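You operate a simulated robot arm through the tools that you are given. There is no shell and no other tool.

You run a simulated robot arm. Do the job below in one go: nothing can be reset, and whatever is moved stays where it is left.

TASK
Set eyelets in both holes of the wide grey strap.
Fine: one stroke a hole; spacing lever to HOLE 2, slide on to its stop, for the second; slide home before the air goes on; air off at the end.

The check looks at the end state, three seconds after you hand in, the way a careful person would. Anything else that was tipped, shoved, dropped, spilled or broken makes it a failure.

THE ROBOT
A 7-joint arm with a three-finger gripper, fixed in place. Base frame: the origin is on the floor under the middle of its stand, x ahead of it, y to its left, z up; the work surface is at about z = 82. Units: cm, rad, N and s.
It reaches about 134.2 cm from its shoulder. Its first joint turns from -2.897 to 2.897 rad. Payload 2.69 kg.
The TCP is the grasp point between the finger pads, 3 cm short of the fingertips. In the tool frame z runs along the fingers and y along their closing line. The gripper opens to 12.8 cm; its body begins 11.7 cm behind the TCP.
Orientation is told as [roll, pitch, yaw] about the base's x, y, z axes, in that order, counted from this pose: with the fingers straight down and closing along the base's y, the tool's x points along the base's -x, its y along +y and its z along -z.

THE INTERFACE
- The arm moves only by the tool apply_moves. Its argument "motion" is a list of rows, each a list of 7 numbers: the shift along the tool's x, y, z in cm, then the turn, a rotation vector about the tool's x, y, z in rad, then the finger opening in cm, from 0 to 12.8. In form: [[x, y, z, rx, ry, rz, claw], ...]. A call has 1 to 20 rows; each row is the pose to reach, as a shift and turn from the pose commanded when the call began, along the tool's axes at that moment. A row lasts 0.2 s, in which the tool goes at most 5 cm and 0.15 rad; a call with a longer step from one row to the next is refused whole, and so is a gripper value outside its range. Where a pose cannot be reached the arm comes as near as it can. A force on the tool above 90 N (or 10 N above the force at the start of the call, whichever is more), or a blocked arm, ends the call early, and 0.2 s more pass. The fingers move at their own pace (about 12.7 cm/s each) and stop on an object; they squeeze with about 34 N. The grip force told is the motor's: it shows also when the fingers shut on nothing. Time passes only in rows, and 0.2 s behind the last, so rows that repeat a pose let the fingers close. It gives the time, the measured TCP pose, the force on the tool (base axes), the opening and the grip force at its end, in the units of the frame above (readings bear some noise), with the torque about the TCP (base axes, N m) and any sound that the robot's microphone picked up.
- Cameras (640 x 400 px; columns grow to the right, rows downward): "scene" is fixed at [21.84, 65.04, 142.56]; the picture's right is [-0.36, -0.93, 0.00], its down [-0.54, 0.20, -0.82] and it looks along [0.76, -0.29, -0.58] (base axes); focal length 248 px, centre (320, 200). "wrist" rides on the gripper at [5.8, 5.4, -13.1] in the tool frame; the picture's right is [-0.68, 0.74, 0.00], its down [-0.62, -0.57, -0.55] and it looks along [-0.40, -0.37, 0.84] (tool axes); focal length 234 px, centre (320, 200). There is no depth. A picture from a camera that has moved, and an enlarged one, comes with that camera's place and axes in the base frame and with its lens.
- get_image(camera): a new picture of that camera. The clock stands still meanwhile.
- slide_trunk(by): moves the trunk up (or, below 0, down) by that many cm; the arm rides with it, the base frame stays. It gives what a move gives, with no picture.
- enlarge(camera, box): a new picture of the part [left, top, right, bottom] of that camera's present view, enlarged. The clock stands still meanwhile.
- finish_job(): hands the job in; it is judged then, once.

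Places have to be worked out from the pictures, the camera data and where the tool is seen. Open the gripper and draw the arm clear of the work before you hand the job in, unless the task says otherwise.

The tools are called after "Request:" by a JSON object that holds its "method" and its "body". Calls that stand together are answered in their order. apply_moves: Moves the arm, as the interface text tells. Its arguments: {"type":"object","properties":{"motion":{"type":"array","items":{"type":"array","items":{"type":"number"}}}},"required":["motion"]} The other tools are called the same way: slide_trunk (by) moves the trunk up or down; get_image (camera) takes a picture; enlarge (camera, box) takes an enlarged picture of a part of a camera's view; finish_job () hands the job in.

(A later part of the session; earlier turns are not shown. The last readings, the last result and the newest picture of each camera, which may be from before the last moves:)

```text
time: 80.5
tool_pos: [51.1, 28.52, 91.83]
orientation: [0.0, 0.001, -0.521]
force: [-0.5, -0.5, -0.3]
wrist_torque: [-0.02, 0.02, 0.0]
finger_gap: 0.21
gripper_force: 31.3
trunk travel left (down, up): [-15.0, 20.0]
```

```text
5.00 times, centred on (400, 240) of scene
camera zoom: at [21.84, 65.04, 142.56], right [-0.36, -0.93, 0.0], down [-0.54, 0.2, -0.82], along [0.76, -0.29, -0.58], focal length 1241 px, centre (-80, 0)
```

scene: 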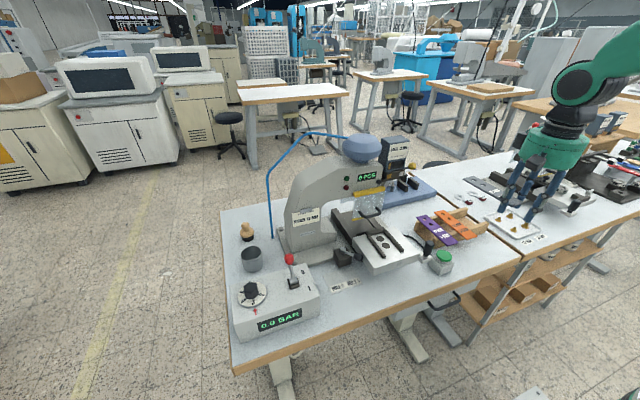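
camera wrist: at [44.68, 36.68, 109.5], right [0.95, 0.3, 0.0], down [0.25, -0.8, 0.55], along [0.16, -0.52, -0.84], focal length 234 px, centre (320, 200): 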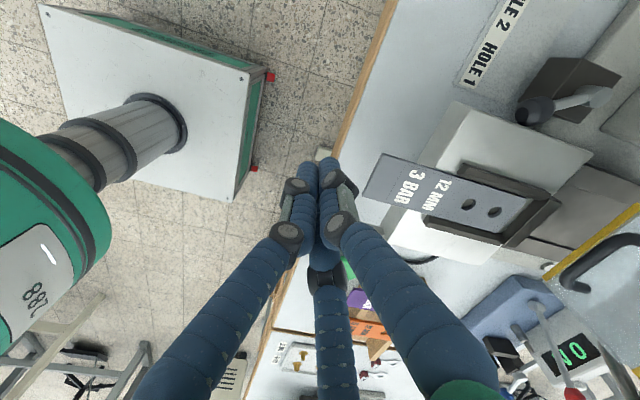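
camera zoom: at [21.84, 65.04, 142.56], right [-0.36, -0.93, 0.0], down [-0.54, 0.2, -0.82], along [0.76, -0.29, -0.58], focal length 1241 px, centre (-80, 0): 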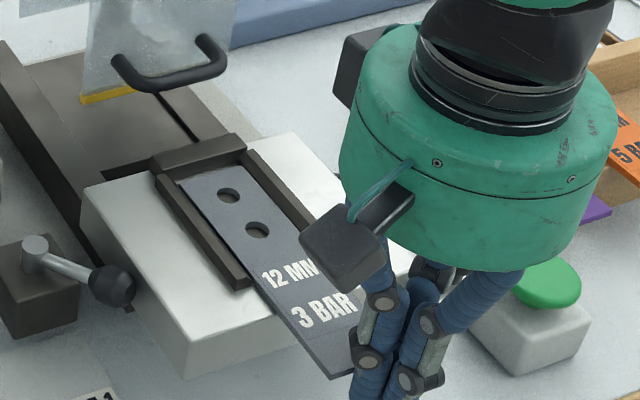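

The strap advanced and the holes now show the dark nest circles. I push slightly further until it meets the stop.

Request:
{"method": "apply_moves", "body": {"motion": [[-0.13, 0.075, 0, 0, 0, 0, 0], [-0.26, 0.15, 0, 0, 0, 0, 0]]}}

Request:
{"method": "enlarge", "body": {"camera": "scene", "box": [370, 215, 420, 255]}}

Request:
{"method": "enlarge", "body": {"camera": "wrist", "box": [440, 180, 580, 270]}}

```text
time: 81.1
tool_pos: [51.38, 28.6, 91.84]
orientation: [-0.001, -0.001, -0.524]
force: [-1.0, 0.5, 0.0]
wrist_torque: [-0.02, -0.02, 0.0]
finger_gap: 0.2
gripper_force: 31.0
trunk travel left (down, up): [-15.0, 20.0]
```

```text
10.00 times, centred on (395, 235) of scene
camera zoom: at [21.84, 65.04, 142.56], right [-0.36, -0.93, 0.0], down [-0.54, 0.2, -0.82], along [0.76, -0.29, -0.58], focal length 2482 px, centre (-430, -150)
```

zoom: 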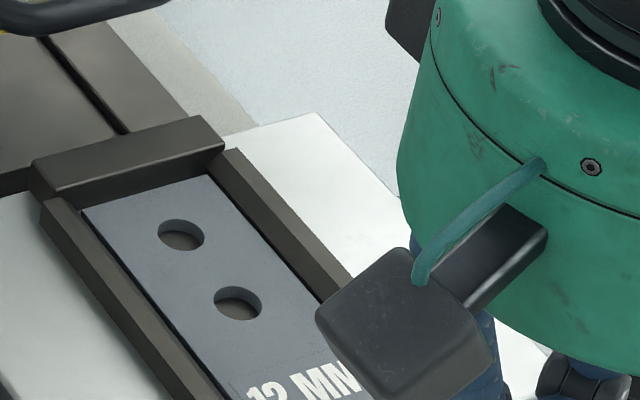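

```text
4.44 times, centred on (510, 225) of wrist
camera zoom: at [48.98, 36.17, 105.08], right [0.95, 0.3, 0.0], down [0.25, -0.8, 0.55], along [0.16, -0.52, -0.84], focal length 1041 px, centre (-524, 89)
```

zoom: 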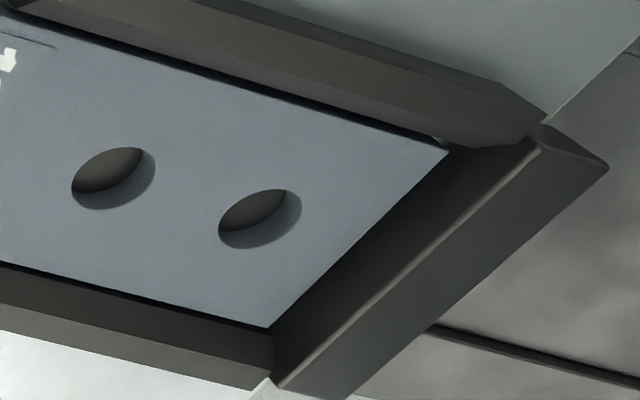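

Only a hairline remains at the stop. I push another 0.2 cm and watch the force for contact.

Request:
{"method": "apply_moves", "body": {"motion": [[-0.1, 0.05, 0, 0, 0, 0, 0], [-0.18, 0.1, 0, 0, 0, 0, 0]]}}

Request:
{"method": "enlarge", "body": {"camera": "wrist", "box": [440, 180, 580, 270]}}

Request:
{"method": "enlarge", "body": {"camera": "scene", "box": [370, 215, 420, 255]}}

```text
time: 81.7
tool_pos: [51.63, 28.57, 91.85]
orientation: [-0.002, 0.0, -0.521]
force: [0.2, 1.0, -0.3]
wrist_torque: [0.0, 0.0, -0.02]
finger_gap: 0.2
gripper_force: 31.5
trunk travel left (down, up): [-15.0, 20.0]
```

```text
4.44 times, centred on (510, 225) of wrist
camera zoom: at [49.15, 36.17, 105.06], right [0.95, 0.3, 0.0], down [0.25, -0.8, 0.55], along [0.16, -0.52, -0.84], focal length 1041 px, centre (-524, 89)
```

zoom: 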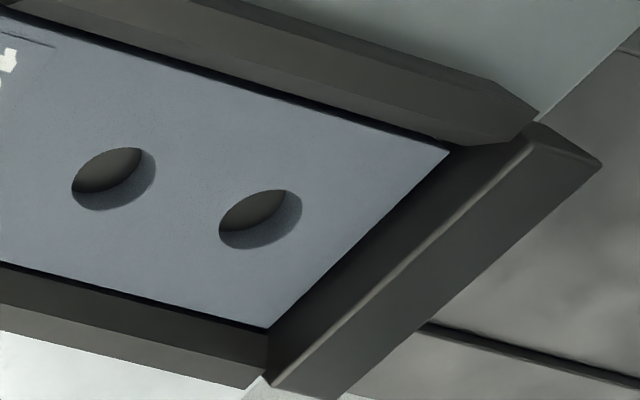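

```text
10.00 times, centred on (395, 235) of scene
camera zoom: at [21.84, 65.04, 142.56], right [-0.36, -0.93, 0.0], down [-0.54, 0.2, -0.82], along [0.76, -0.29, -0.58], focal length 2482 px, centre (-430, -150)
```

zoom: 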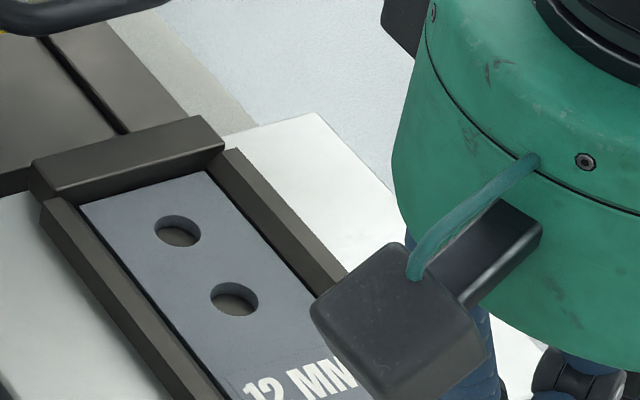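

I zoom in hard on the strap's far end against the stop bar from both cameras to judge the remaining gap.

Request:
{"method": "enlarge", "body": {"camera": "scene", "box": [370, 222, 400, 244]}}

Request:
{"method": "enlarge", "body": {"camera": "wrist", "box": [490, 195, 560, 245]}}

```text
16.00 times, centred on (385, 233) of scene
camera zoom: at [21.84, 65.04, 142.56], right [-0.36, -0.93, 0.0], down [-0.54, 0.2, -0.82], along [0.76, -0.29, -0.58], focal length 3970 px, centre (-720, -328)
```

zoom: 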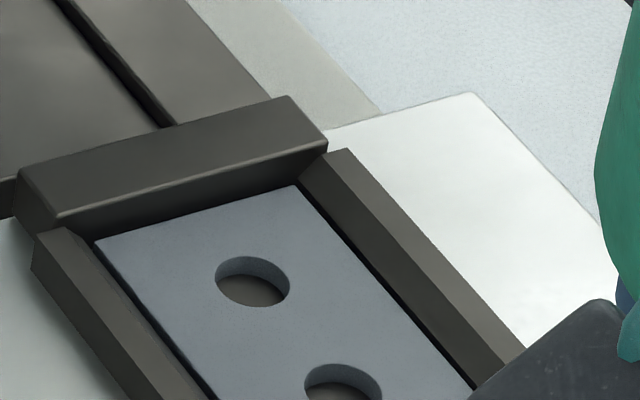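

```text
8.00 times, centred on (525, 220) of wrist
camera zoom: at [49.15, 36.17, 105.06], right [0.95, 0.3, 0.0], down [0.25, -0.8, 0.55], along [0.16, -0.52, -0.84], focal length 1873 px, centre (-1320, 40)
```

zoom: 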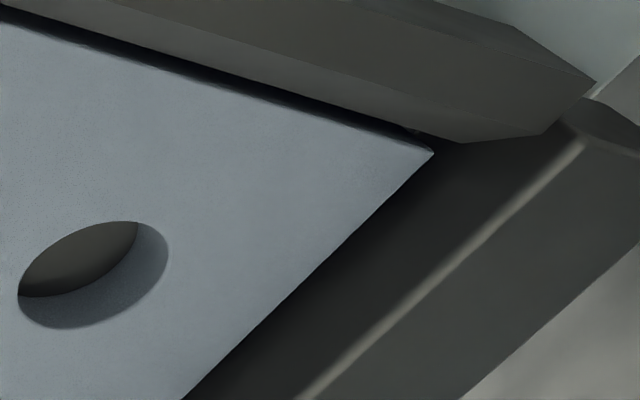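

The strap's far edge looks flush against the stop face. I push 0.2 more to confirm contact by force.

Request:
{"method": "apply_moves", "body": {"motion": [[-0.09, 0.05, 0, 0, 0, 0, 0], [-0.18, 0.1, 0, 0, 0, 0, 0]]}}

Request:
{"method": "enlarge", "body": {"camera": "scene", "box": [370, 222, 400, 244]}}

```text
time: 82.3
tool_pos: [51.68, 28.66, 91.82]
orientation: [-0.002, -0.001, -0.522]
force: [0.3, 0.3, -0.4]
wrist_torque: [-0.03, -0.03, 0.04]
finger_gap: 0.2
gripper_force: 31.1
trunk travel left (down, up): [-15.0, 20.0]
```

```text
16.00 times, centred on (385, 233) of scene
camera zoom: at [21.84, 65.04, 142.56], right [-0.36, -0.93, 0.0], down [-0.54, 0.2, -0.82], along [0.76, -0.29, -0.58], focal length 3970 px, centre (-720, -328)
```

zoom: 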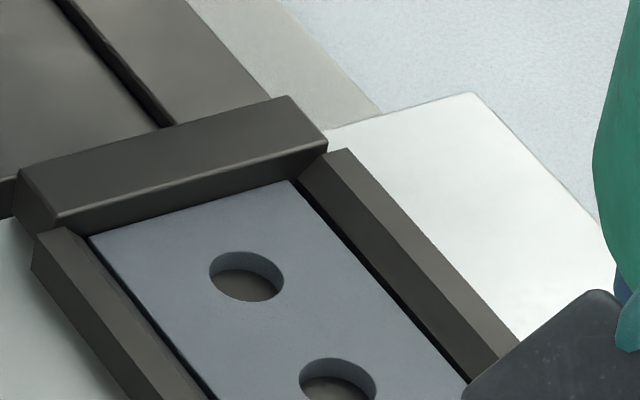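

The strap is still moving freely. I continue in small steps until contact force appears.

Request:
{"method": "apply_moves", "body": {"motion": [[-0.09, 0.05, 0, 0, 0, 0, 0], [-0.18, 0.1, 0, 0, 0, 0, 0]]}}

Request:
{"method": "enlarge", "body": {"camera": "scene", "box": [370, 222, 400, 244]}}

```text
time: 82.9
tool_pos: [51.94, 28.47, 92.03]
orientation: [-0.001, 0.003, -0.522]
force: [-6.3, 1.0, -0.5]
wrist_torque: [0.02, 0.1, 0.0]
finger_gap: 0.59
gripper_force: 31.8
trunk travel left (down, up): [-15.0, 20.0]
```

```text
16.00 times, centred on (385, 233) of scene
camera zoom: at [21.84, 65.04, 142.56], right [-0.36, -0.93, 0.0], down [-0.54, 0.2, -0.82], along [0.76, -0.29, -0.58], focal length 3970 px, centre (-720, -328)
```

zoom: 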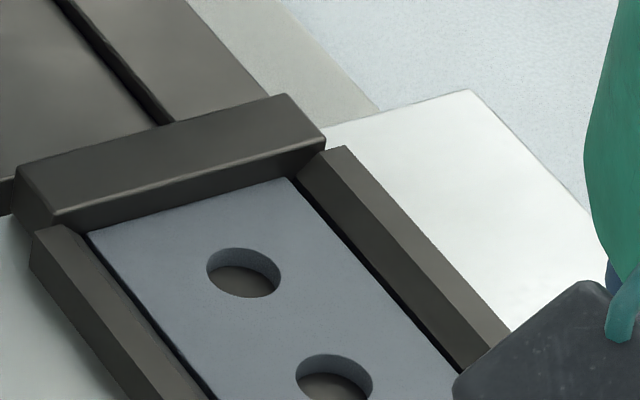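

Contact confirmed: −6 N and the table shifted a hair, so the strap is seated against the stop. I back off, rise, and look at the slide handle.

Request:
{"method": "apply_moves", "body": {"motion": [[0.87, -0.5, 0, 0, 0, 0, 0], [1.73, -1, -1, 0, 0, 0, 0], [1.73, -1, -4, 0, 0, 0, 0], [1.73, -1, -8, 0, 0, 0, 0], [0, -2.5, -12, 0, 0, 0, 0], [-2, -5, -14, 0, 0, 0, 0]]}}

Request:
{"method": "get_image", "body": {"camera": "wrist"}}

Request:
{"method": "enlarge", "body": {"camera": "scene", "box": [340, 170, 460, 280]}}

```text
time: 84.3
tool_pos: [51.27, 23.45, 105.88]
orientation: [0.0, 0.0, -0.524]
force: [-0.4, 0.7, -0.5]
wrist_torque: [-0.05, -0.01, -0.01]
finger_gap: 0.19
gripper_force: 31.5
trunk travel left (down, up): [-15.0, 20.0]
```

```text
taken
camera wrist: at [48.8, 30.88, 119.1], right [0.95, 0.3, 0.0], down [0.25, -0.8, 0.55], along [0.16, -0.52, -0.84], focal length 234 px, centre (320, 200)
```

wrist: 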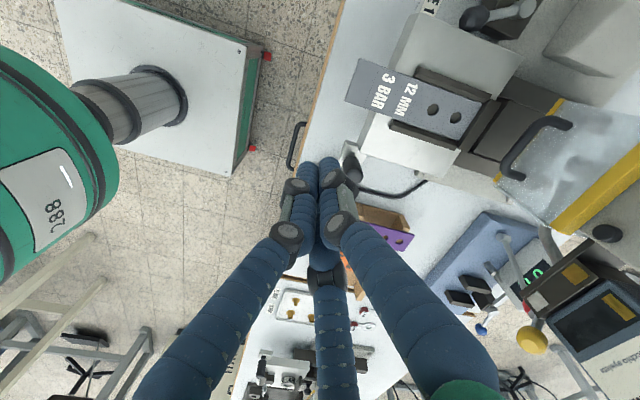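

```text
3.64 times, centred on (400, 225) of scene
camera zoom: at [21.84, 65.04, 142.56], right [-0.36, -0.93, 0.0], down [-0.54, 0.2, -0.82], along [0.76, -0.29, -0.58], focal length 902 px, centre (29, 109)
```

zoom: 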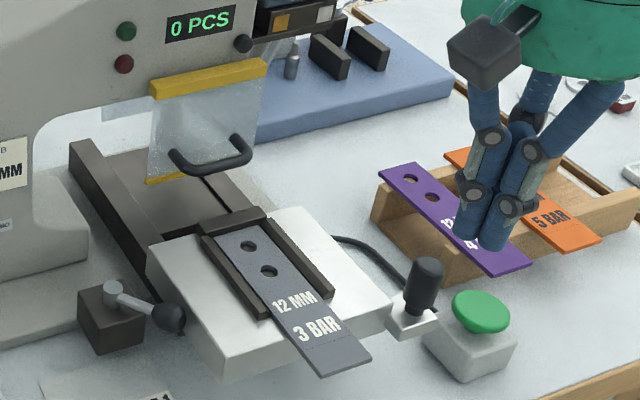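

The strap is seated and the peg handle is at about (55.7, 20.6, 90–95). To push it far under the head I will need a forward-leaning gripper, so I rise and lower the trunk to keep the wrist away from its limits.

Request:
{"method": "apply_moves", "body": {"motion": [[1, -2, -4, 0, 0, 0, 0], [2, -4, -8, 0, 0, 0, 0], [2, -4, -12, 0, 0, 0, 0], [2, -4, -16, 0, 0, 0, 0]]}}

Request:
{"method": "slide_trunk", "body": {"by": -15}}

Request:
{"method": "get_image", "body": {"camera": "scene"}}

```text
time: 85.3
tool_pos: [47.31, 20.6, 121.94]
orientation: [-0.002, 0.002, -0.52]
force: [1.1, 0.3, -0.6]
wrist_torque: [-0.01, 0.06, -0.01]
finger_gap: 0.23
gripper_force: 31.6
trunk travel left (down, up): [-15.0, 20.0]
```

```text
time: 87.0
tool_pos: [47.21, 20.7, 106.86]
orientation: [0.001, -0.002, -0.522]
force: [-0.1, 0.2, 0.2]
wrist_torque: [0.0, -0.02, 0.03]
finger_gap: 0.2
gripper_force: 31.4
trunk travel left (down, up): [0.0, 35.0]
```

```text
taken
```

scene: 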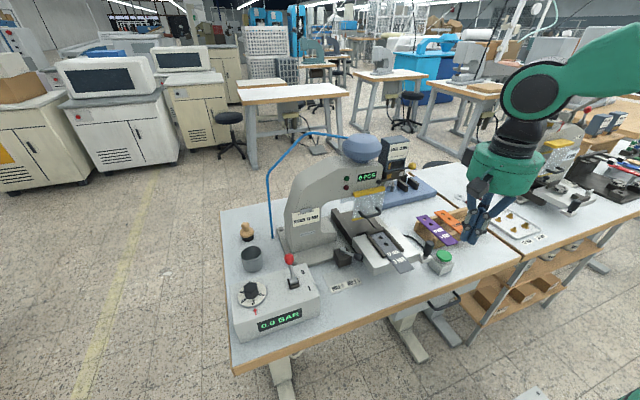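

The forearm is now near level, good. I tilt the fingers 0.7 rad forward and descend to just behind the peg handle.

Request:
{"method": "apply_moves", "body": {"motion": [[-0.28, 0.14, 1.5, -0.058, -0.101, 0, 0], [-0.56, 0.28, 3.5, -0.116, -0.202, 0, 0], [-0.83, 0.42, 5.7, -0.175, -0.303, 0, 0], [-1.1, 0.57, 8, -0.233, -0.405, 0, 0], [-1.4, 0.71, 10.2, -0.291, -0.506, 0, 0], [-1.67, 0.85, 12.3, -0.349, -0.607, 0, 0]]}}

Request:
{"method": "get_image", "body": {"camera": "wrist"}}

Request:
{"method": "enlarge", "body": {"camera": "scene", "box": [380, 180, 500, 290]}}

```text
time: 88.4
tool_pos: [49.1, 20.67, 94.73]
orientation: [0.404, -0.593, -0.648]
force: [-1.5, -1.4, 0.3]
wrist_torque: [0.13, -0.1, 0.08]
finger_gap: 0.2
gripper_force: 31.4
trunk travel left (down, up): [0.0, 35.0]
```

```text
taken
camera wrist: at [38.68, 28.11, 103.34], right [0.73, 0.3, 0.62], down [-0.16, -0.8, 0.58], along [0.67, -0.52, -0.53], focal length 234 px, centre (320, 200)
```

wrist: 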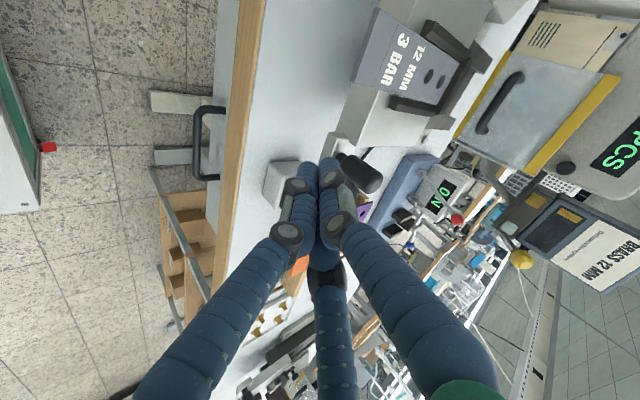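

```text
3.64 times, centred on (440, 235) of scene
camera zoom: at [21.84, 65.04, 142.56], right [-0.36, -0.93, 0.0], down [-0.54, 0.2, -0.82], along [0.76, -0.29, -0.58], focal length 902 px, centre (-116, 73)
```

zoom: 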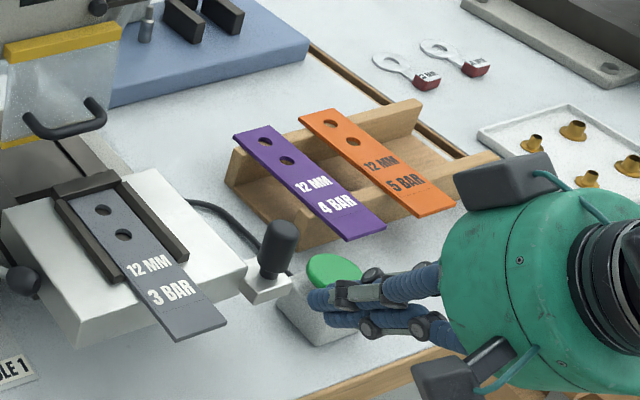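

The tips are behind the peg at (51, 20.7, 92.4) with the peg axis at (55.7, 20.6). I push in +x: first to contact, then a few centimetres to see the slide respond.

Request:
{"method": "apply_moves", "body": {"motion": [[-0.8, 0.46, 0.77, 0, 0, 0, 0], [-1.46, 0.84, 1.42, 0, 0, 0, 0], [-1.86, 1.07, 1.8, 0, 0, 0, 0], [-2.25, 1.3, 2.19, 0, 0, 0, 0], [-2.65, 1.53, 2.58, 0, 0, 0, 0]]}}

Request:
{"method": "enlarge", "body": {"camera": "scene", "box": [340, 180, 460, 290]}}

Request:
{"method": "get_image", "body": {"camera": "wrist"}}

```text
time: 89.6
tool_pos: [53.13, 20.67, 94.51]
orientation: [0.398, -0.593, -0.645]
force: [-7.1, 1.0, -1.2]
wrist_torque: [-0.02, 0.12, -0.04]
finger_gap: 0.18
gripper_force: 31.4
trunk travel left (down, up): [0.0, 35.0]
```

```text
3.64 times, centred on (400, 235) of scene
camera zoom: at [21.84, 65.04, 142.56], right [-0.36, -0.93, 0.0], down [-0.54, 0.2, -0.82], along [0.76, -0.29, -0.58], focal length 902 px, centre (29, 73)
```

zoom: 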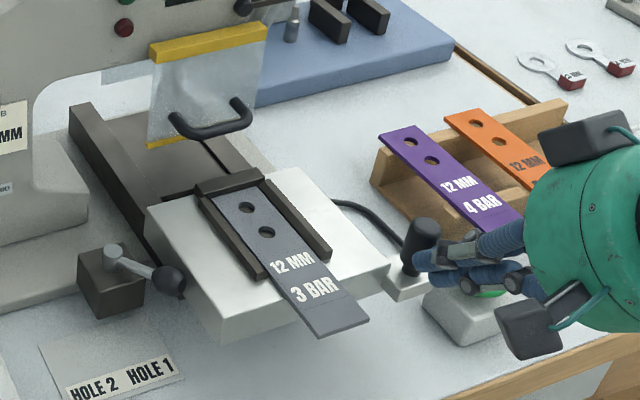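

```text
taken
camera wrist: at [42.83, 28.14, 103.17], right [0.73, 0.3, 0.61], down [-0.16, -0.8, 0.58], along [0.66, -0.52, -0.53], focal length 234 px, centre (320, 200)
```

wrist: 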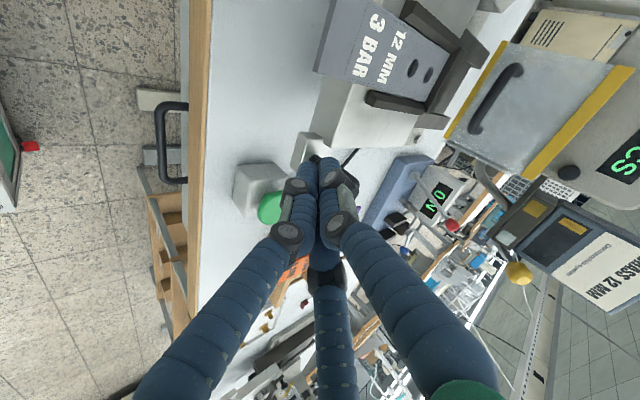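

The slide moves with about 7 N. I keep pushing in +x at a gentle pace, checking partway.

Request:
{"method": "apply_moves", "body": {"motion": [[-0.66, 0.38, 0.64, 0, 0, 0, 0], [-1.46, 0.84, 1.42, 0, 0, 0, 0], [-2.32, 1.33, 2.25, 0, 0, 0, 0], [-3.18, 1.83, 3.09, 0, 0, 0, 0], [-3.98, 2.29, 3.87, 0, 0, 0, 0]]}}

Request:
{"method": "enlarge", "body": {"camera": "scene", "box": [320, 160, 440, 270]}}

```text
time: 90.8
tool_pos: [59.24, 20.61, 94.47]
orientation: [0.395, -0.592, -0.647]
force: [0.1, 0.0, 0.5]
wrist_torque: [-0.02, -0.03, -0.02]
finger_gap: 0.25
gripper_force: 30.9
trunk travel left (down, up): [0.0, 35.0]
```

```text
3.64 times, centred on (380, 215) of scene
camera zoom: at [21.84, 65.04, 142.56], right [-0.36, -0.93, 0.0], down [-0.54, 0.2, -0.82], along [0.76, -0.29, -0.58], focal length 902 px, centre (102, 146)
```

zoom: 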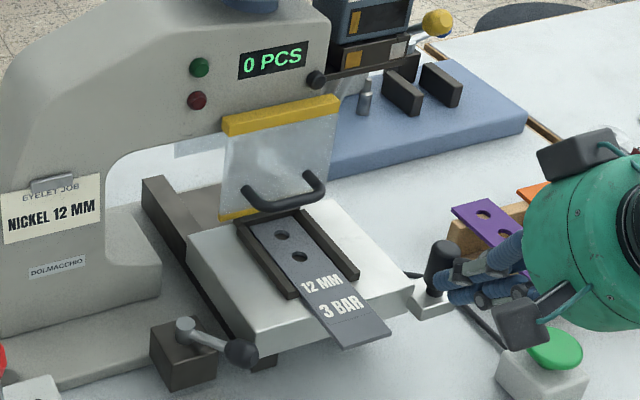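

The slide is gliding in, and the guard's lower edge (z≈95.5) clears the strap. I continue pushing another 6 cm.

Request:
{"method": "apply_moves", "body": {"motion": [[-0.66, 0.38, 0.64, 0, 0, 0, 0], [-1.46, 0.84, 1.42, 0, 0, 0, 0], [-2.32, 1.33, 2.25, 0, 0, 0, 0], [-3.18, 1.83, 3.09, 0, 0, 0, 0], [-3.98, 2.29, 3.87, 0, 0, 0, 0]]}}

Request:
{"method": "enlarge", "body": {"camera": "scene", "box": [320, 150, 440, 260]}}

Request:
{"method": "get_image", "body": {"camera": "wrist"}}

```text
time: 92.0
tool_pos: [65.26, 20.64, 94.33]
orientation: [0.396, -0.591, -0.644]
force: [0.1, -0.4, 0.5]
wrist_torque: [0.03, 0.0, -0.02]
finger_gap: 0.21
gripper_force: 31.2
trunk travel left (down, up): [0.0, 35.0]
```

```text
3.64 times, centred on (380, 205) of scene
camera zoom: at [21.84, 65.04, 142.56], right [-0.36, -0.93, 0.0], down [-0.54, 0.2, -0.82], along [0.76, -0.29, -0.58], focal length 902 px, centre (102, 182)
```

zoom: 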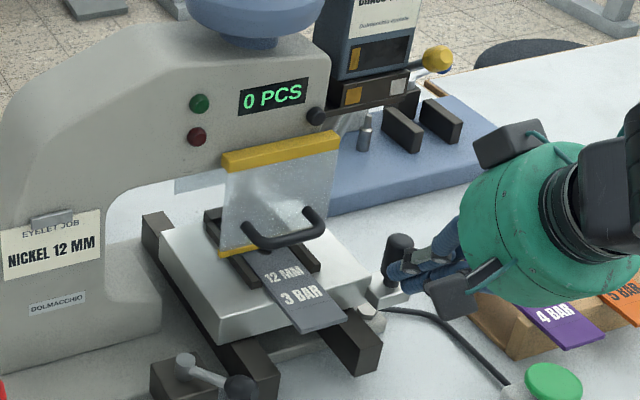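

```text
taken
camera wrist: at [54.89, 28.18, 103.0], right [0.73, 0.3, 0.61], down [-0.16, -0.8, 0.58], along [0.66, -0.52, -0.53], focal length 234 px, centre (320, 200)
```

wrist: 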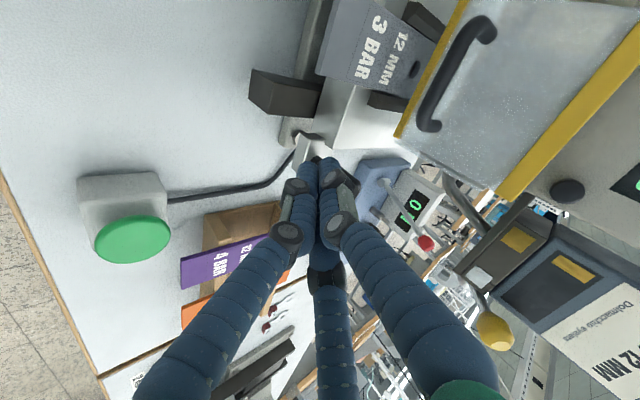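

About 3 cm should remain to the HOLE 1 stop. I advance with small steps and watch the force.

Request:
{"method": "apply_moves", "body": {"motion": [[-0.53, 0.31, 0.52, 0, 0, 0, 0], [-1.06, 0.61, 1.03, 0, 0, 0, 0], [-1.39, 0.8, 1.35, 0, 0, 0, 0], [-1.66, 0.95, 1.61, 0, 0, 0, 0]]}}

Request:
{"method": "enlarge", "body": {"camera": "scene", "box": [320, 150, 440, 260]}}

```text
time: 93.0
tool_pos: [66.8, 20.89, 94.18]
orientation: [0.389, -0.589, -0.641]
force: [-57.3, 6.0, 18.3]
wrist_torque: [-0.01, 0.23, -0.42]
finger_gap: 0.2
gripper_force: 31.7
trunk travel left (down, up): [0.0, 35.0]
stopped in row 4: the force on the tool passed its limit at 101 N (the readings are from after the stop); the commanded pose is now the measured one
```

```text
3.64 times, centred on (380, 205) of scene
camera zoom: at [21.84, 65.04, 142.56], right [-0.36, -0.93, 0.0], down [-0.54, 0.2, -0.82], along [0.76, -0.29, -0.58], focal length 902 px, centre (102, 182)
```

zoom: 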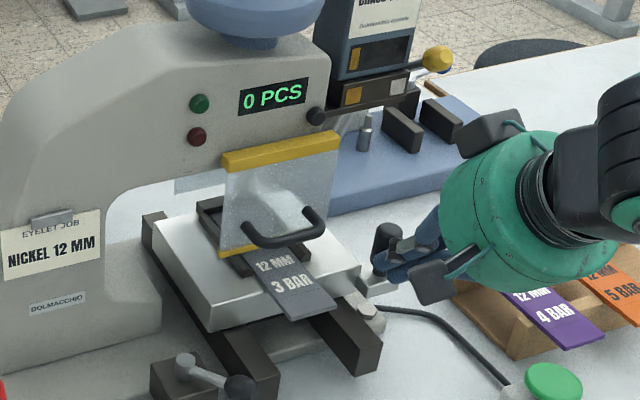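

The slide met a firm stop (force limit tripped), having travelled about 14 cm: HOLE 1 position. I back away from the peg and check the slide stays in.

Request:
{"method": "apply_moves", "body": {"motion": [[0.66, -0.38, -0.64, 0, 0, 0, 0], [2.65, -1.5, -2.6, 0, 0, 0, 0], [5, -2.9, -4.8, 0, 0, 0, 0], [7.3, -4.2, -7.5, 0, 0, 0, 0], [9, -5, -11, 0, 0, 0, 0], [10, -5.2, -14.5, 0, 0, 0, 0]]}}

Request:
{"method": "enlarge", "body": {"camera": "scene", "box": [320, 150, 440, 260]}}

Request:
{"method": "get_image", "body": {"camera": "wrist"}}

```text
time: 94.5
tool_pos: [49.39, 21.26, 98.13]
orientation: [0.39, -0.587, -0.642]
force: [1.7, 0.5, -1.1]
wrist_torque: [-0.05, 0.0, -0.04]
finger_gap: 0.2
gripper_force: 31.3
trunk travel left (down, up): [0.0, 35.0]
```

```text
3.64 times, centred on (380, 205) of scene
camera zoom: at [21.84, 65.04, 142.56], right [-0.36, -0.93, 0.0], down [-0.54, 0.2, -0.82], along [0.76, -0.29, -0.58], focal length 902 px, centre (102, 182)
```

zoom: 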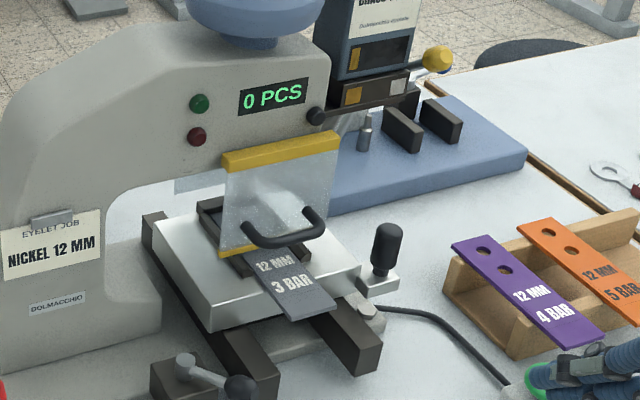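

```text
taken
camera wrist: at [39.02, 28.86, 106.72], right [0.74, 0.3, 0.61], down [-0.16, -0.8, 0.59], along [0.66, -0.53, -0.54], focal length 234 px, centre (320, 200)
```

wrist: 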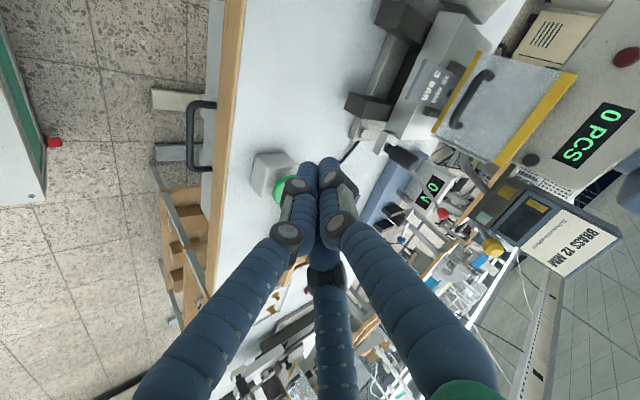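

The slide stays in place. I zoom through the guard to check the strap hole's place under the punch.

Request:
{"method": "enlarge", "body": {"camera": "scene", "box": [365, 190, 425, 235]}}

Request:
{"method": "enlarge", "body": {"camera": "wrist", "box": [400, 30, 560, 160]}}

```text
8.89 times, centred on (395, 212) of scene
camera zoom: at [21.84, 65.04, 142.56], right [-0.36, -0.93, 0.0], down [-0.54, 0.2, -0.82], along [0.76, -0.29, -0.58], focal length 2206 px, centre (-347, 89)
```

zoom: 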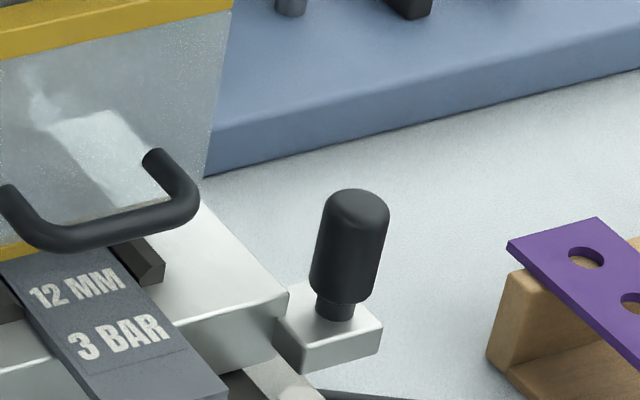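

```text
3.08 times, centred on (480, 95) of wrist
camera zoom: at [39.02, 28.86, 106.72], right [0.74, 0.3, 0.61], down [-0.16, -0.8, 0.59], along [0.66, -0.53, -0.54], focal length 720 px, centre (-172, 523)
```

zoom: 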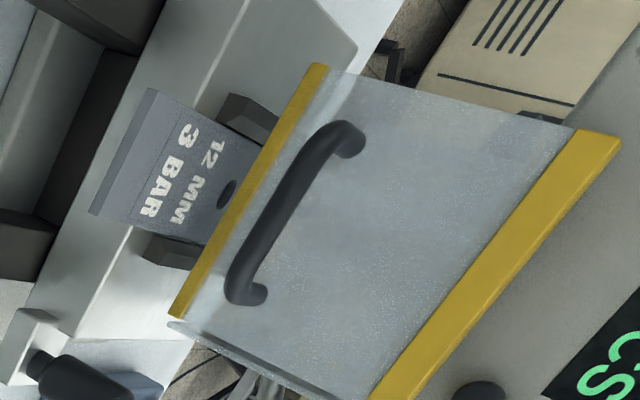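

Slide is in position. Next is the air: I untilt the tool and rise, then go left toward the red lever.

Request:
{"method": "apply_moves", "body": {"motion": [[-1.4, 2.1, -2.5, 0.058, 0.101, 0, 3], [-2.7, 4.2, -5, 0.116, 0.202, 0, 5], [-4.1, 6.2, -7.5, 0.175, 0.303, 0, 7], [-5.5, 8.3, -10, 0.233, 0.405, 0, 7], [-6.9, 10.4, -12.5, 0.291, 0.506, 0, 7], [-8.23, 12.46, -14.9, 0.349, 0.607, 0, 7]]}}

```text
time: 95.8
tool_pos: [49.95, 28.04, 118.09]
orientation: [-0.009, 0.009, -0.523]
force: [-0.7, -0.9, -0.3]
wrist_torque: [0.06, -0.03, 0.02]
finger_gap: 6.97
gripper_force: 0.1
trunk travel left (down, up): [0.0, 35.0]
```

Level again at (50, 28, 118). I yaw by +60° (to put one finger on the +x side) while moving over the control box.

Request:
{"method": "apply_moves", "body": {"motion": [[0.9, 3.5, 0.5, 0, 0, -0.131, 7], [1.8, 7.1, 1, 0, 0, -0.262, 7], [2.6, 10.6, 1.5, 0, 0, -0.393, 7], [3.5, 14.1, 2, 0, 0, -0.524, 7], [4.4, 17.7, 2.5, 0, 0, -0.654, 7], [5.3, 21.2, 3, 0, 0, -0.785, 7], [6.2, 24.7, 4, 0, 0, -0.916, 7], [7.06, 28.25, 5, 0, 0, -1.047, 7]]}}

Request:
{"method": "get_image", "body": {"camera": "wrist"}}

Request:
{"method": "enlarge", "body": {"camera": "scene", "box": [220, 200, 360, 340]}}

```text
time: 97.7
tool_pos: [58.0, 55.97, 112.85]
orientation: [0.003, 0.008, 0.526]
force: [-0.4, 0.0, 1.1]
wrist_torque: [0.04, -0.05, 0.02]
finger_gap: 6.99
gripper_force: 0.1
trunk travel left (down, up): [0.0, 35.0]
```

```text
taken
camera wrist: at [50.35, 57.59, 126.14], right [0.22, 0.98, 0.0], down [0.82, -0.18, 0.54], along [0.53, -0.12, -0.84], focal length 234 px, centre (320, 200)
```

wrist: 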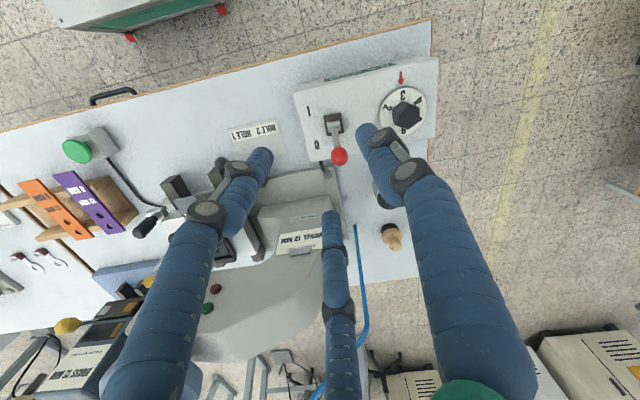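

```text
2.86 times, centred on (290, 270) of scene
camera zoom: at [21.84, 65.04, 142.56], right [-0.36, -0.93, 0.0], down [-0.54, 0.2, -0.82], along [0.76, -0.29, -0.58], focal length 709 px, centre (406, 0)
```

zoom: 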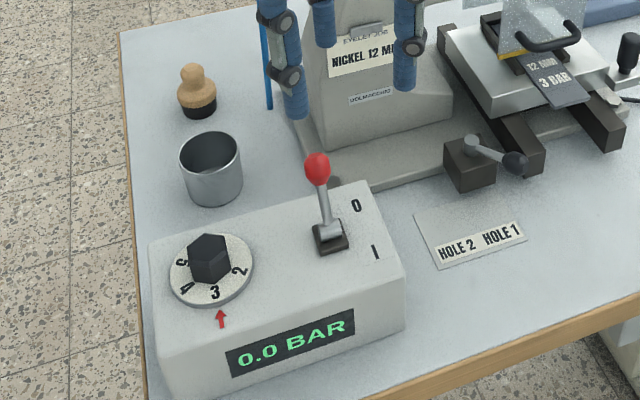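

The lever's knob is at about (63, 57.4, 96) leaning to 0 (+x); the pivot is at (59.9, 57.5). I descend with the hand around it, one finger on the +x side.

Request:
{"method": "apply_moves", "body": {"motion": [[-1, -0.15, 4, 0, 0, 0, 7], [-2, -0.3, 8, 0, 0, 0, 7], [-3, -0.4, 11.5, 0, 0, 0, 7], [-3.76, -0.5, 14.5, 0, 0, 0, 7], [-3.76, -0.5, 16.6, 0, 0, 0, 7]]}}

Request:
{"method": "get_image", "body": {"camera": "wrist"}}

Request:
{"method": "enlarge", "body": {"camera": "scene", "box": [220, 200, 360, 340]}}

```text
time: 98.8
tool_pos: [61.48, 57.41, 96.21]
orientation: [0.002, 0.01, 0.524]
force: [0.0, -0.4, -0.5]
wrist_torque: [-0.04, 0.02, -0.05]
finger_gap: 6.98
gripper_force: 0.0
trunk travel left (down, up): [0.0, 35.0]
```

```text
taken
camera wrist: at [53.76, 59.03, 109.63], right [0.22, 0.98, 0.0], down [0.82, -0.18, 0.54], along [0.53, -0.12, -0.84], focal length 234 px, centre (320, 200)
```

wrist: 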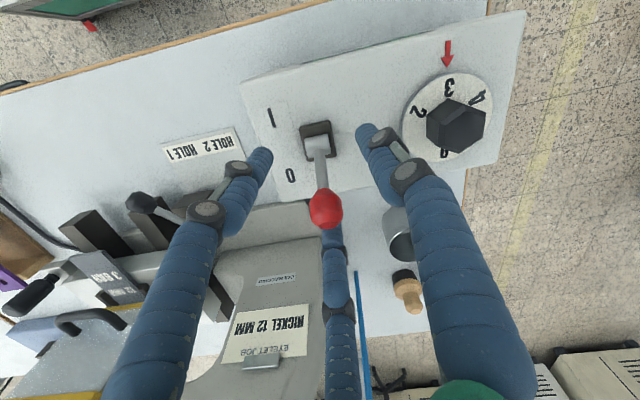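

```text
2.86 times, centred on (290, 270) of scene
camera zoom: at [21.84, 65.04, 142.56], right [-0.36, -0.93, 0.0], down [-0.54, 0.2, -0.82], along [0.76, -0.29, -0.58], focal length 709 px, centre (406, 0)
```

zoom: 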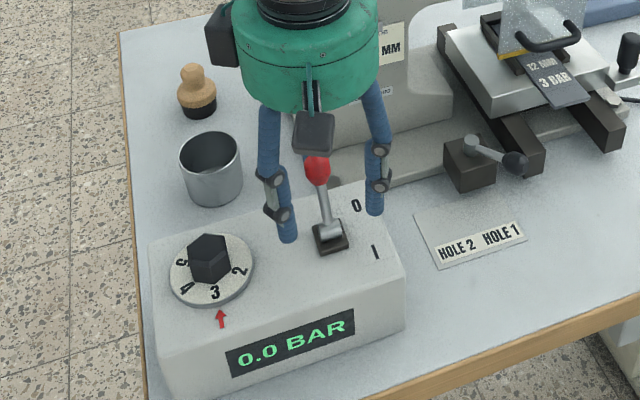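

Knob is between the fingers. Strap and slide are set, so I pull the lever toward −x (I) with the rear finger.

Request:
{"method": "apply_moves", "body": {"motion": [[0.87, 0.5, 0, 0, 0, 0, 7], [1.73, 1.0, 0, 0, 0, 0, 7], [2.6, 1.5, 0, 0, 0, 0, 7], [3.46, 2.0, 0, 0, 0, 0, 7], [4.32, 2.5, 0, 0, 0, 0, 7], [4.9, 2.85, 0, 0, 0, 0, 7]]}}

Request:
{"method": "get_image", "body": {"camera": "wrist"}}

Request:
{"method": "enlarge", "body": {"camera": "scene", "box": [220, 200, 360, 340]}}

```text
time: 100.2
tool_pos: [55.94, 57.47, 96.37]
orientation: [0.001, 0.008, 0.524]
force: [6.0, -0.7, 2.2]
wrist_torque: [-0.01, -0.26, -0.03]
finger_gap: 7.47
gripper_force: 3.4
trunk travel left (down, up): [0.0, 35.0]
```

```text
taken
camera wrist: at [48.18, 59.06, 109.59], right [0.22, 0.98, 0.0], down [0.82, -0.18, 0.54], along [0.53, -0.12, -0.84], focal length 234 px, centre (320, 200)
```

wrist: 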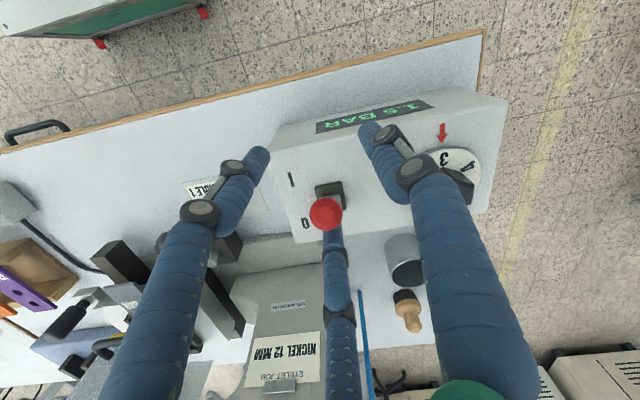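

```text
2.86 times, centred on (290, 270) of scene
camera zoom: at [21.84, 65.04, 142.56], right [-0.36, -0.93, 0.0], down [-0.54, 0.2, -0.82], along [0.76, -0.29, -0.58], focal length 709 px, centre (406, 0)
```

zoom: 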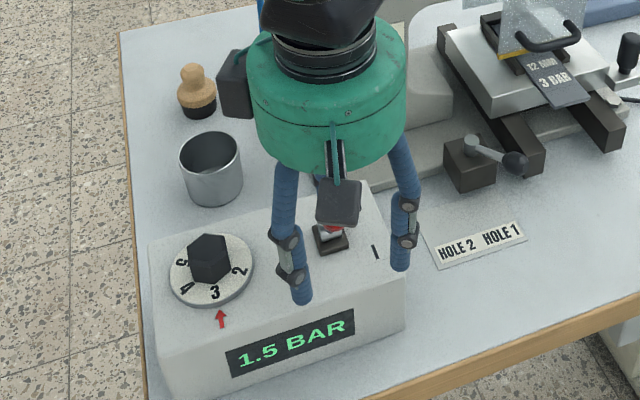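

The gauge reads 1.5 BAR and climbing; the lever is about upright. I push it the rest of the way to I.

Request:
{"method": "apply_moves", "body": {"motion": [[0.87, 0.5, 0, 0, 0, 0, 7], [1.73, 1.0, 0, 0, 0, 0, 7], [2.4, 1.4, 0, 0, 0, 0, 7], [2.8, 1.62, 0, 0, 0, 0, 7]]}}

Request:
{"method": "get_image", "body": {"camera": "wrist"}}

Request:
{"method": "enlarge", "body": {"camera": "scene", "box": [220, 200, 360, 340]}}

```text
time: 101.2
tool_pos: [53.01, 57.36, 96.55]
orientation: [0.005, 0.006, 0.523]
force: [61.9, -6.9, 9.2]
wrist_torque: [0.13, -1.8, -0.38]
finger_gap: 11.87
gripper_force: 34.5
trunk travel left (down, up): [0.0, 35.0]
```

```text
taken
camera wrist: at [45.26, 58.98, 109.75], right [0.22, 0.98, 0.0], down [0.82, -0.18, 0.54], along [0.53, -0.12, -0.84], focal length 234 px, centre (320, 200)
```

wrist: 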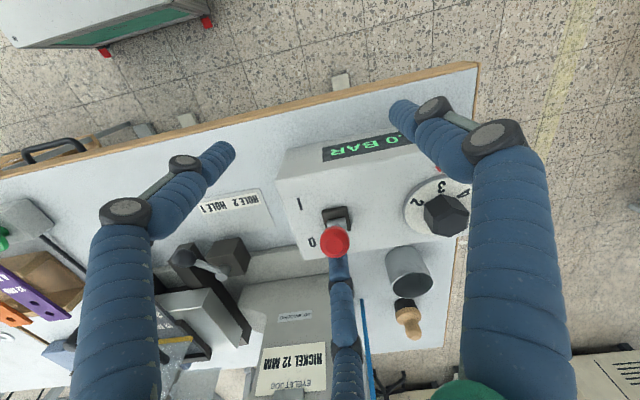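

```text
2.86 times, centred on (290, 270) of scene
camera zoom: at [21.84, 65.04, 142.56], right [-0.36, -0.93, 0.0], down [-0.54, 0.2, -0.82], along [0.76, -0.29, -0.58], focal length 709 px, centre (406, 0)
```

zoom: 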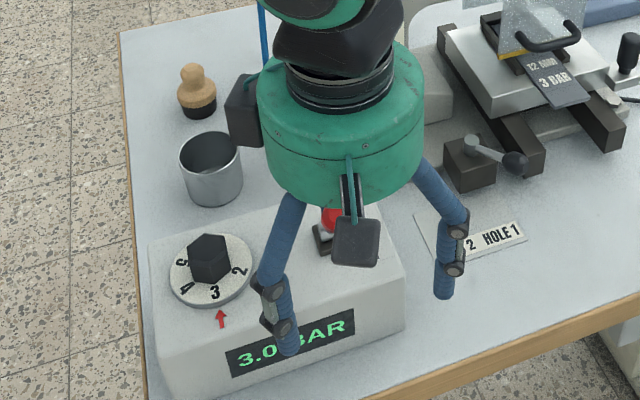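

3.0 BAR is reached and the lever is at its I stop. I release the pressure by moving back +x a little and lift off, then check the lever stays.

Request:
{"method": "apply_moves", "body": {"motion": [[-0.87, -0.5, 0, 0, 0, 0, 7], [-2.2, -1.27, 0, 0, 0, 0, 7], [-3.03, -1.75, -0.5, 0, 0, 0, 7], [-3.03, -1.75, -4, 0, 0, 0, 7], [-3.03, -1.75, -8, 0, 0, 0, 7], [-3.03, -1.75, -12, 0, 0, 0, 7]]}}

Request:
{"method": "get_image", "body": {"camera": "wrist"}}

Request:
{"method": "enlarge", "body": {"camera": "scene", "box": [220, 200, 360, 340]}}

Request:
{"method": "enlarge", "body": {"camera": "scene", "box": [300, 130, 440, 260]}}

```text
time: 102.7
tool_pos: [56.23, 57.43, 108.34]
orientation: [0.001, 0.008, 0.525]
force: [-0.4, 0.1, 0.1]
wrist_torque: [-0.02, 0.02, 0.0]
finger_gap: 7.0
gripper_force: 0.1
trunk travel left (down, up): [0.0, 35.0]
```

```text
taken
camera wrist: at [48.56, 59.09, 121.59], right [0.22, 0.98, 0.0], down [0.82, -0.18, 0.54], along [0.53, -0.12, -0.84], focal length 234 px, centre (320, 200)
```

wrist: 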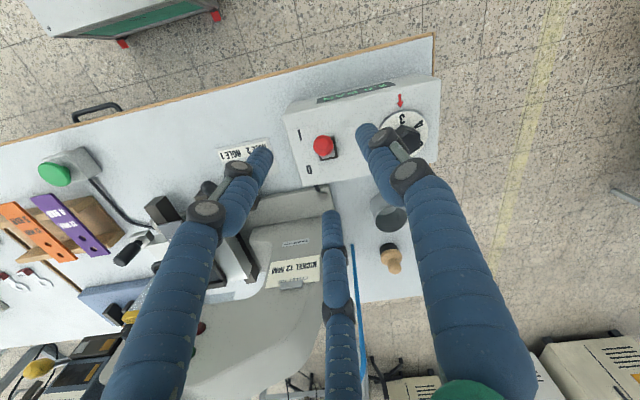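

```text
2.86 times, centred on (290, 270) of scene
camera zoom: at [21.84, 65.04, 142.56], right [-0.36, -0.93, 0.0], down [-0.54, 0.2, -0.82], along [0.76, -0.29, -0.58], focal length 709 px, centre (406, 0)
```

zoom: 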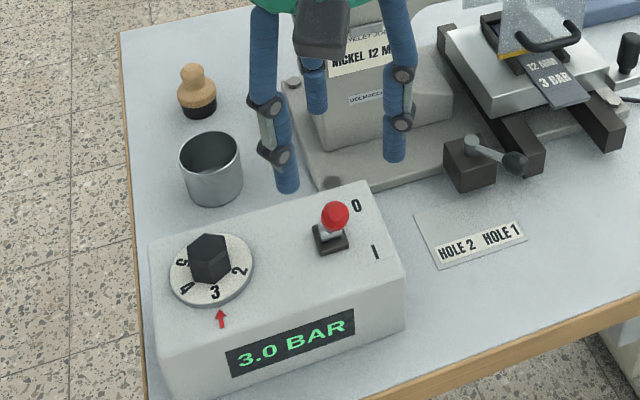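

```text
3.08 times, centred on (370, 195) of scene
camera zoom: at [21.84, 65.04, 142.56], right [-0.36, -0.93, 0.0], down [-0.54, 0.2, -0.82], along [0.76, -0.29, -0.58], focal length 764 px, centre (166, 215)
```

zoom: 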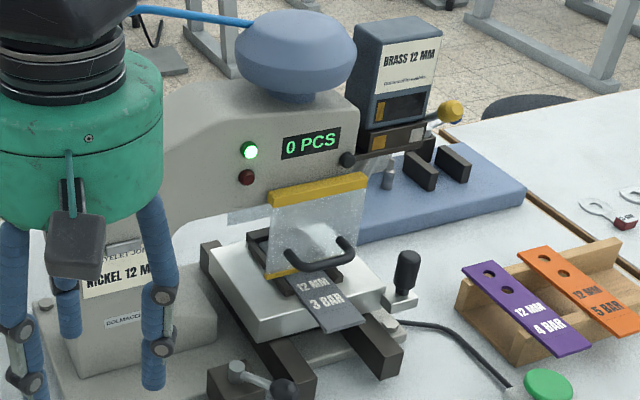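

Air is on at 3.0 BAR, the lever stays at I, and the green lamp is lit. I close the fingers and move over the green palm button.

Request:
{"method": "apply_moves", "body": {"motion": [[1.5, -2.5, 0, 0, 0, 0, 5], [3.8, -6.4, 0, 0, 0, 0, 3], [6, -10.1, 0, 0, 0, 0, 0], [8.2, -13.9, 0, 0, 0, 0, 0], [10.4, -17.6, 0, 0, 0, 0, 0], [12.6, -21.3, 0, 0, 0, 0, 0], [14.8, -25, 0, 0, 0, 0, 0], [17, -28.7, 0, 0, 0, 0, 0], [19.2, -32.4, 1, 0, 0, 0, 0], [21.2, -35.8, 2.5, 0, 0, 0, 0], [22.57, -38.1, 4, 0, 0, 0, 0]]}}

Request:
{"method": "get_image", "body": {"camera": "wrist"}}

Request:
{"method": "enlarge", "body": {"camera": "scene", "box": [380, 180, 500, 290]}}

```text
time: 105.0
tool_pos: [55.64, 13.24, 104.34]
orientation: [0.002, 0.009, 0.523]
force: [0.0, -0.6, 0.5]
wrist_torque: [0.01, -0.02, 0.03]
finger_gap: 0.22
gripper_force: 31.3
trunk travel left (down, up): [0.0, 35.0]
```

```text
taken
camera wrist: at [47.95, 14.93, 117.58], right [0.22, 0.98, 0.0], down [0.82, -0.18, 0.54], along [0.53, -0.12, -0.84], focal length 234 px, centre (320, 200)
```

wrist: 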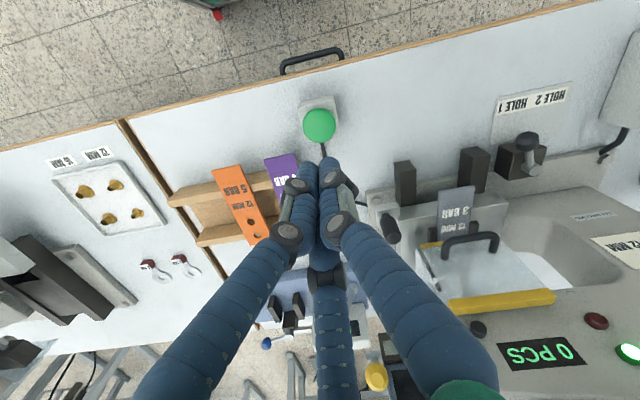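

```text
3.64 times, centred on (440, 235) of scene
camera zoom: at [21.84, 65.04, 142.56], right [-0.36, -0.93, 0.0], down [-0.54, 0.2, -0.82], along [0.76, -0.29, -0.58], focal length 902 px, centre (-116, 73)
```

zoom: 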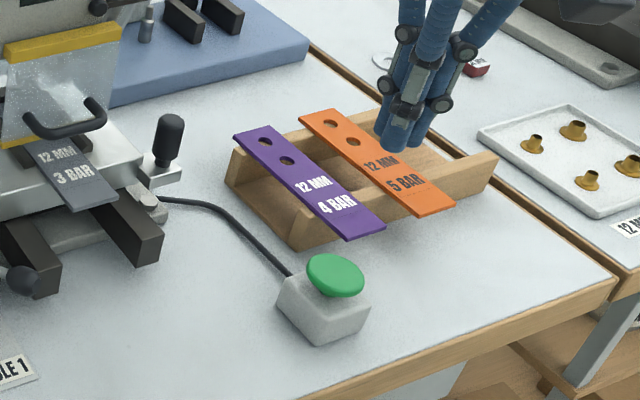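

The button is at about (56.05, 12.9, 87). I centre over it and descend to about 1 cm above.

Request:
{"method": "apply_moves", "body": {"motion": [[-0.2, -0.46, 4, 0, 0, 0, 0], [-0.2, -0.46, 8, 0, 0, 0, 0], [-0.2, -0.46, 11, 0, 0, 0, 0], [-0.2, -0.46, 12.8, 0, 0, 0, 0]]}}

Request:
{"method": "enlarge", "body": {"camera": "scene", "box": [400, 200, 500, 290]}}

```text
time: 106.0
tool_pos: [56.02, 12.69, 91.43]
orientation: [0.002, 0.007, 0.523]
force: [0.3, 0.8, -0.2]
wrist_torque: [-0.01, 0.0, -0.02]
finger_gap: 0.2
gripper_force: 31.1
trunk travel left (down, up): [0.0, 35.0]
```

```text
4.44 times, centred on (450, 245) of scene
camera zoom: at [21.84, 65.04, 142.56], right [-0.36, -0.93, 0.0], down [-0.54, 0.2, -0.82], along [0.76, -0.29, -0.58], focal length 1103 px, centre (-258, 0)
```

zoom: 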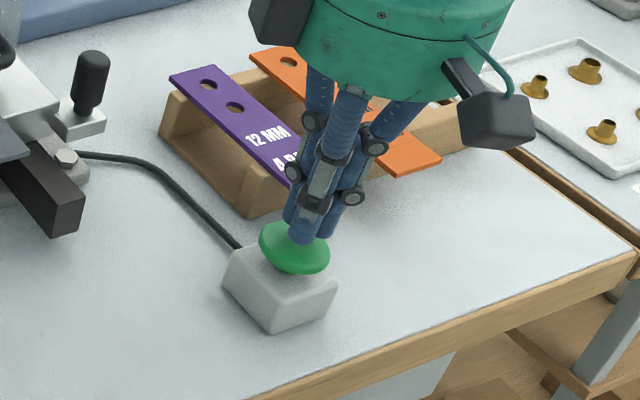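

Tips are right over the button. I press once and release.

Request:
{"method": "apply_moves", "body": {"motion": [[0, 0, 0.5, 0, 0, 0, 0], [0, 0, 1.0, 0, 0, 0, 0], [0, 0, 1.3, 0, 0, 0, 0]]}}

Request:
{"method": "enlarge", "body": {"camera": "scene", "box": [300, 130, 500, 290]}}

```text
time: 106.8
tool_pos: [55.93, 12.78, 90.24]
orientation: [0.001, 0.009, 0.525]
force: [0.4, 0.1, 0.6]
wrist_torque: [-0.01, 0.01, -0.02]
finger_gap: 0.22
gripper_force: 31.8
trunk travel left (down, up): [0.0, 35.0]
```

```text
2.50 times, centred on (400, 210) of scene
camera zoom: at [21.84, 65.04, 142.56], right [-0.36, -0.93, 0.0], down [-0.54, 0.2, -0.82], along [0.76, -0.29, -0.58], focal length 620 px, centre (120, 175)
```

zoom: 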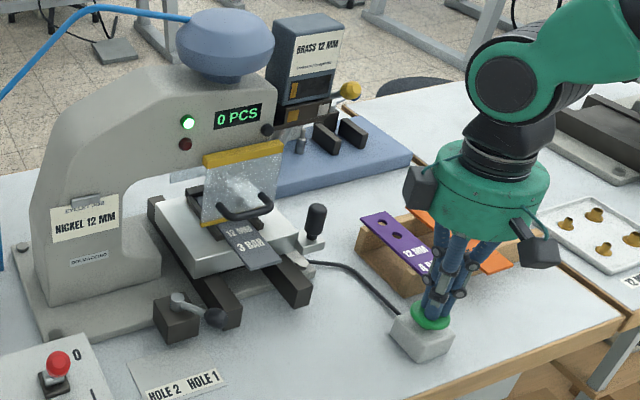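

No contact yet at tip z≈87.2. I press further in small steps.

Request:
{"method": "apply_moves", "body": {"motion": [[0, 0, 0.3, 0, 0, 0, 0], [0, 0, 0.6, 0, 0, 0, 0], [0, 0, 0.9, 0, 0, 0, 0]]}}

Request:
{"method": "enlarge", "body": {"camera": "scene", "box": [300, 130, 500, 290]}}

```text
time: 107.7
tool_pos: [56.02, 12.78, 89.48]
orientation: [0.002, 0.007, 0.524]
force: [2.0, -0.8, 4.0]
wrist_torque: [-0.03, -0.14, -0.01]
finger_gap: 0.2
gripper_force: 31.4
trunk travel left (down, up): [0.0, 35.0]
heard: click
```

```text
2.50 times, centred on (400, 210) of scene
camera zoom: at [21.84, 65.04, 142.56], right [-0.36, -0.93, 0.0], down [-0.54, 0.2, -0.82], along [0.76, -0.29, -0.58], focal length 620 px, centre (120, 175)
```

zoom: 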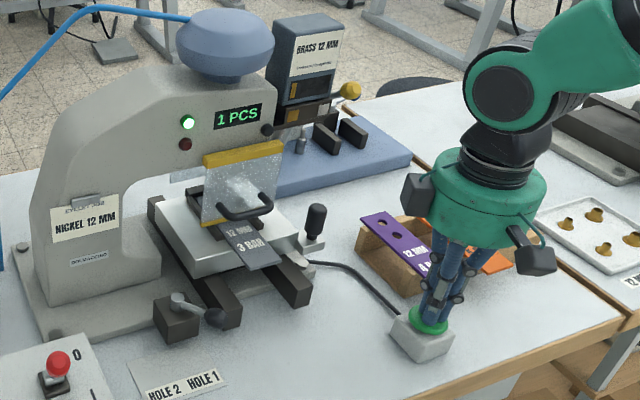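

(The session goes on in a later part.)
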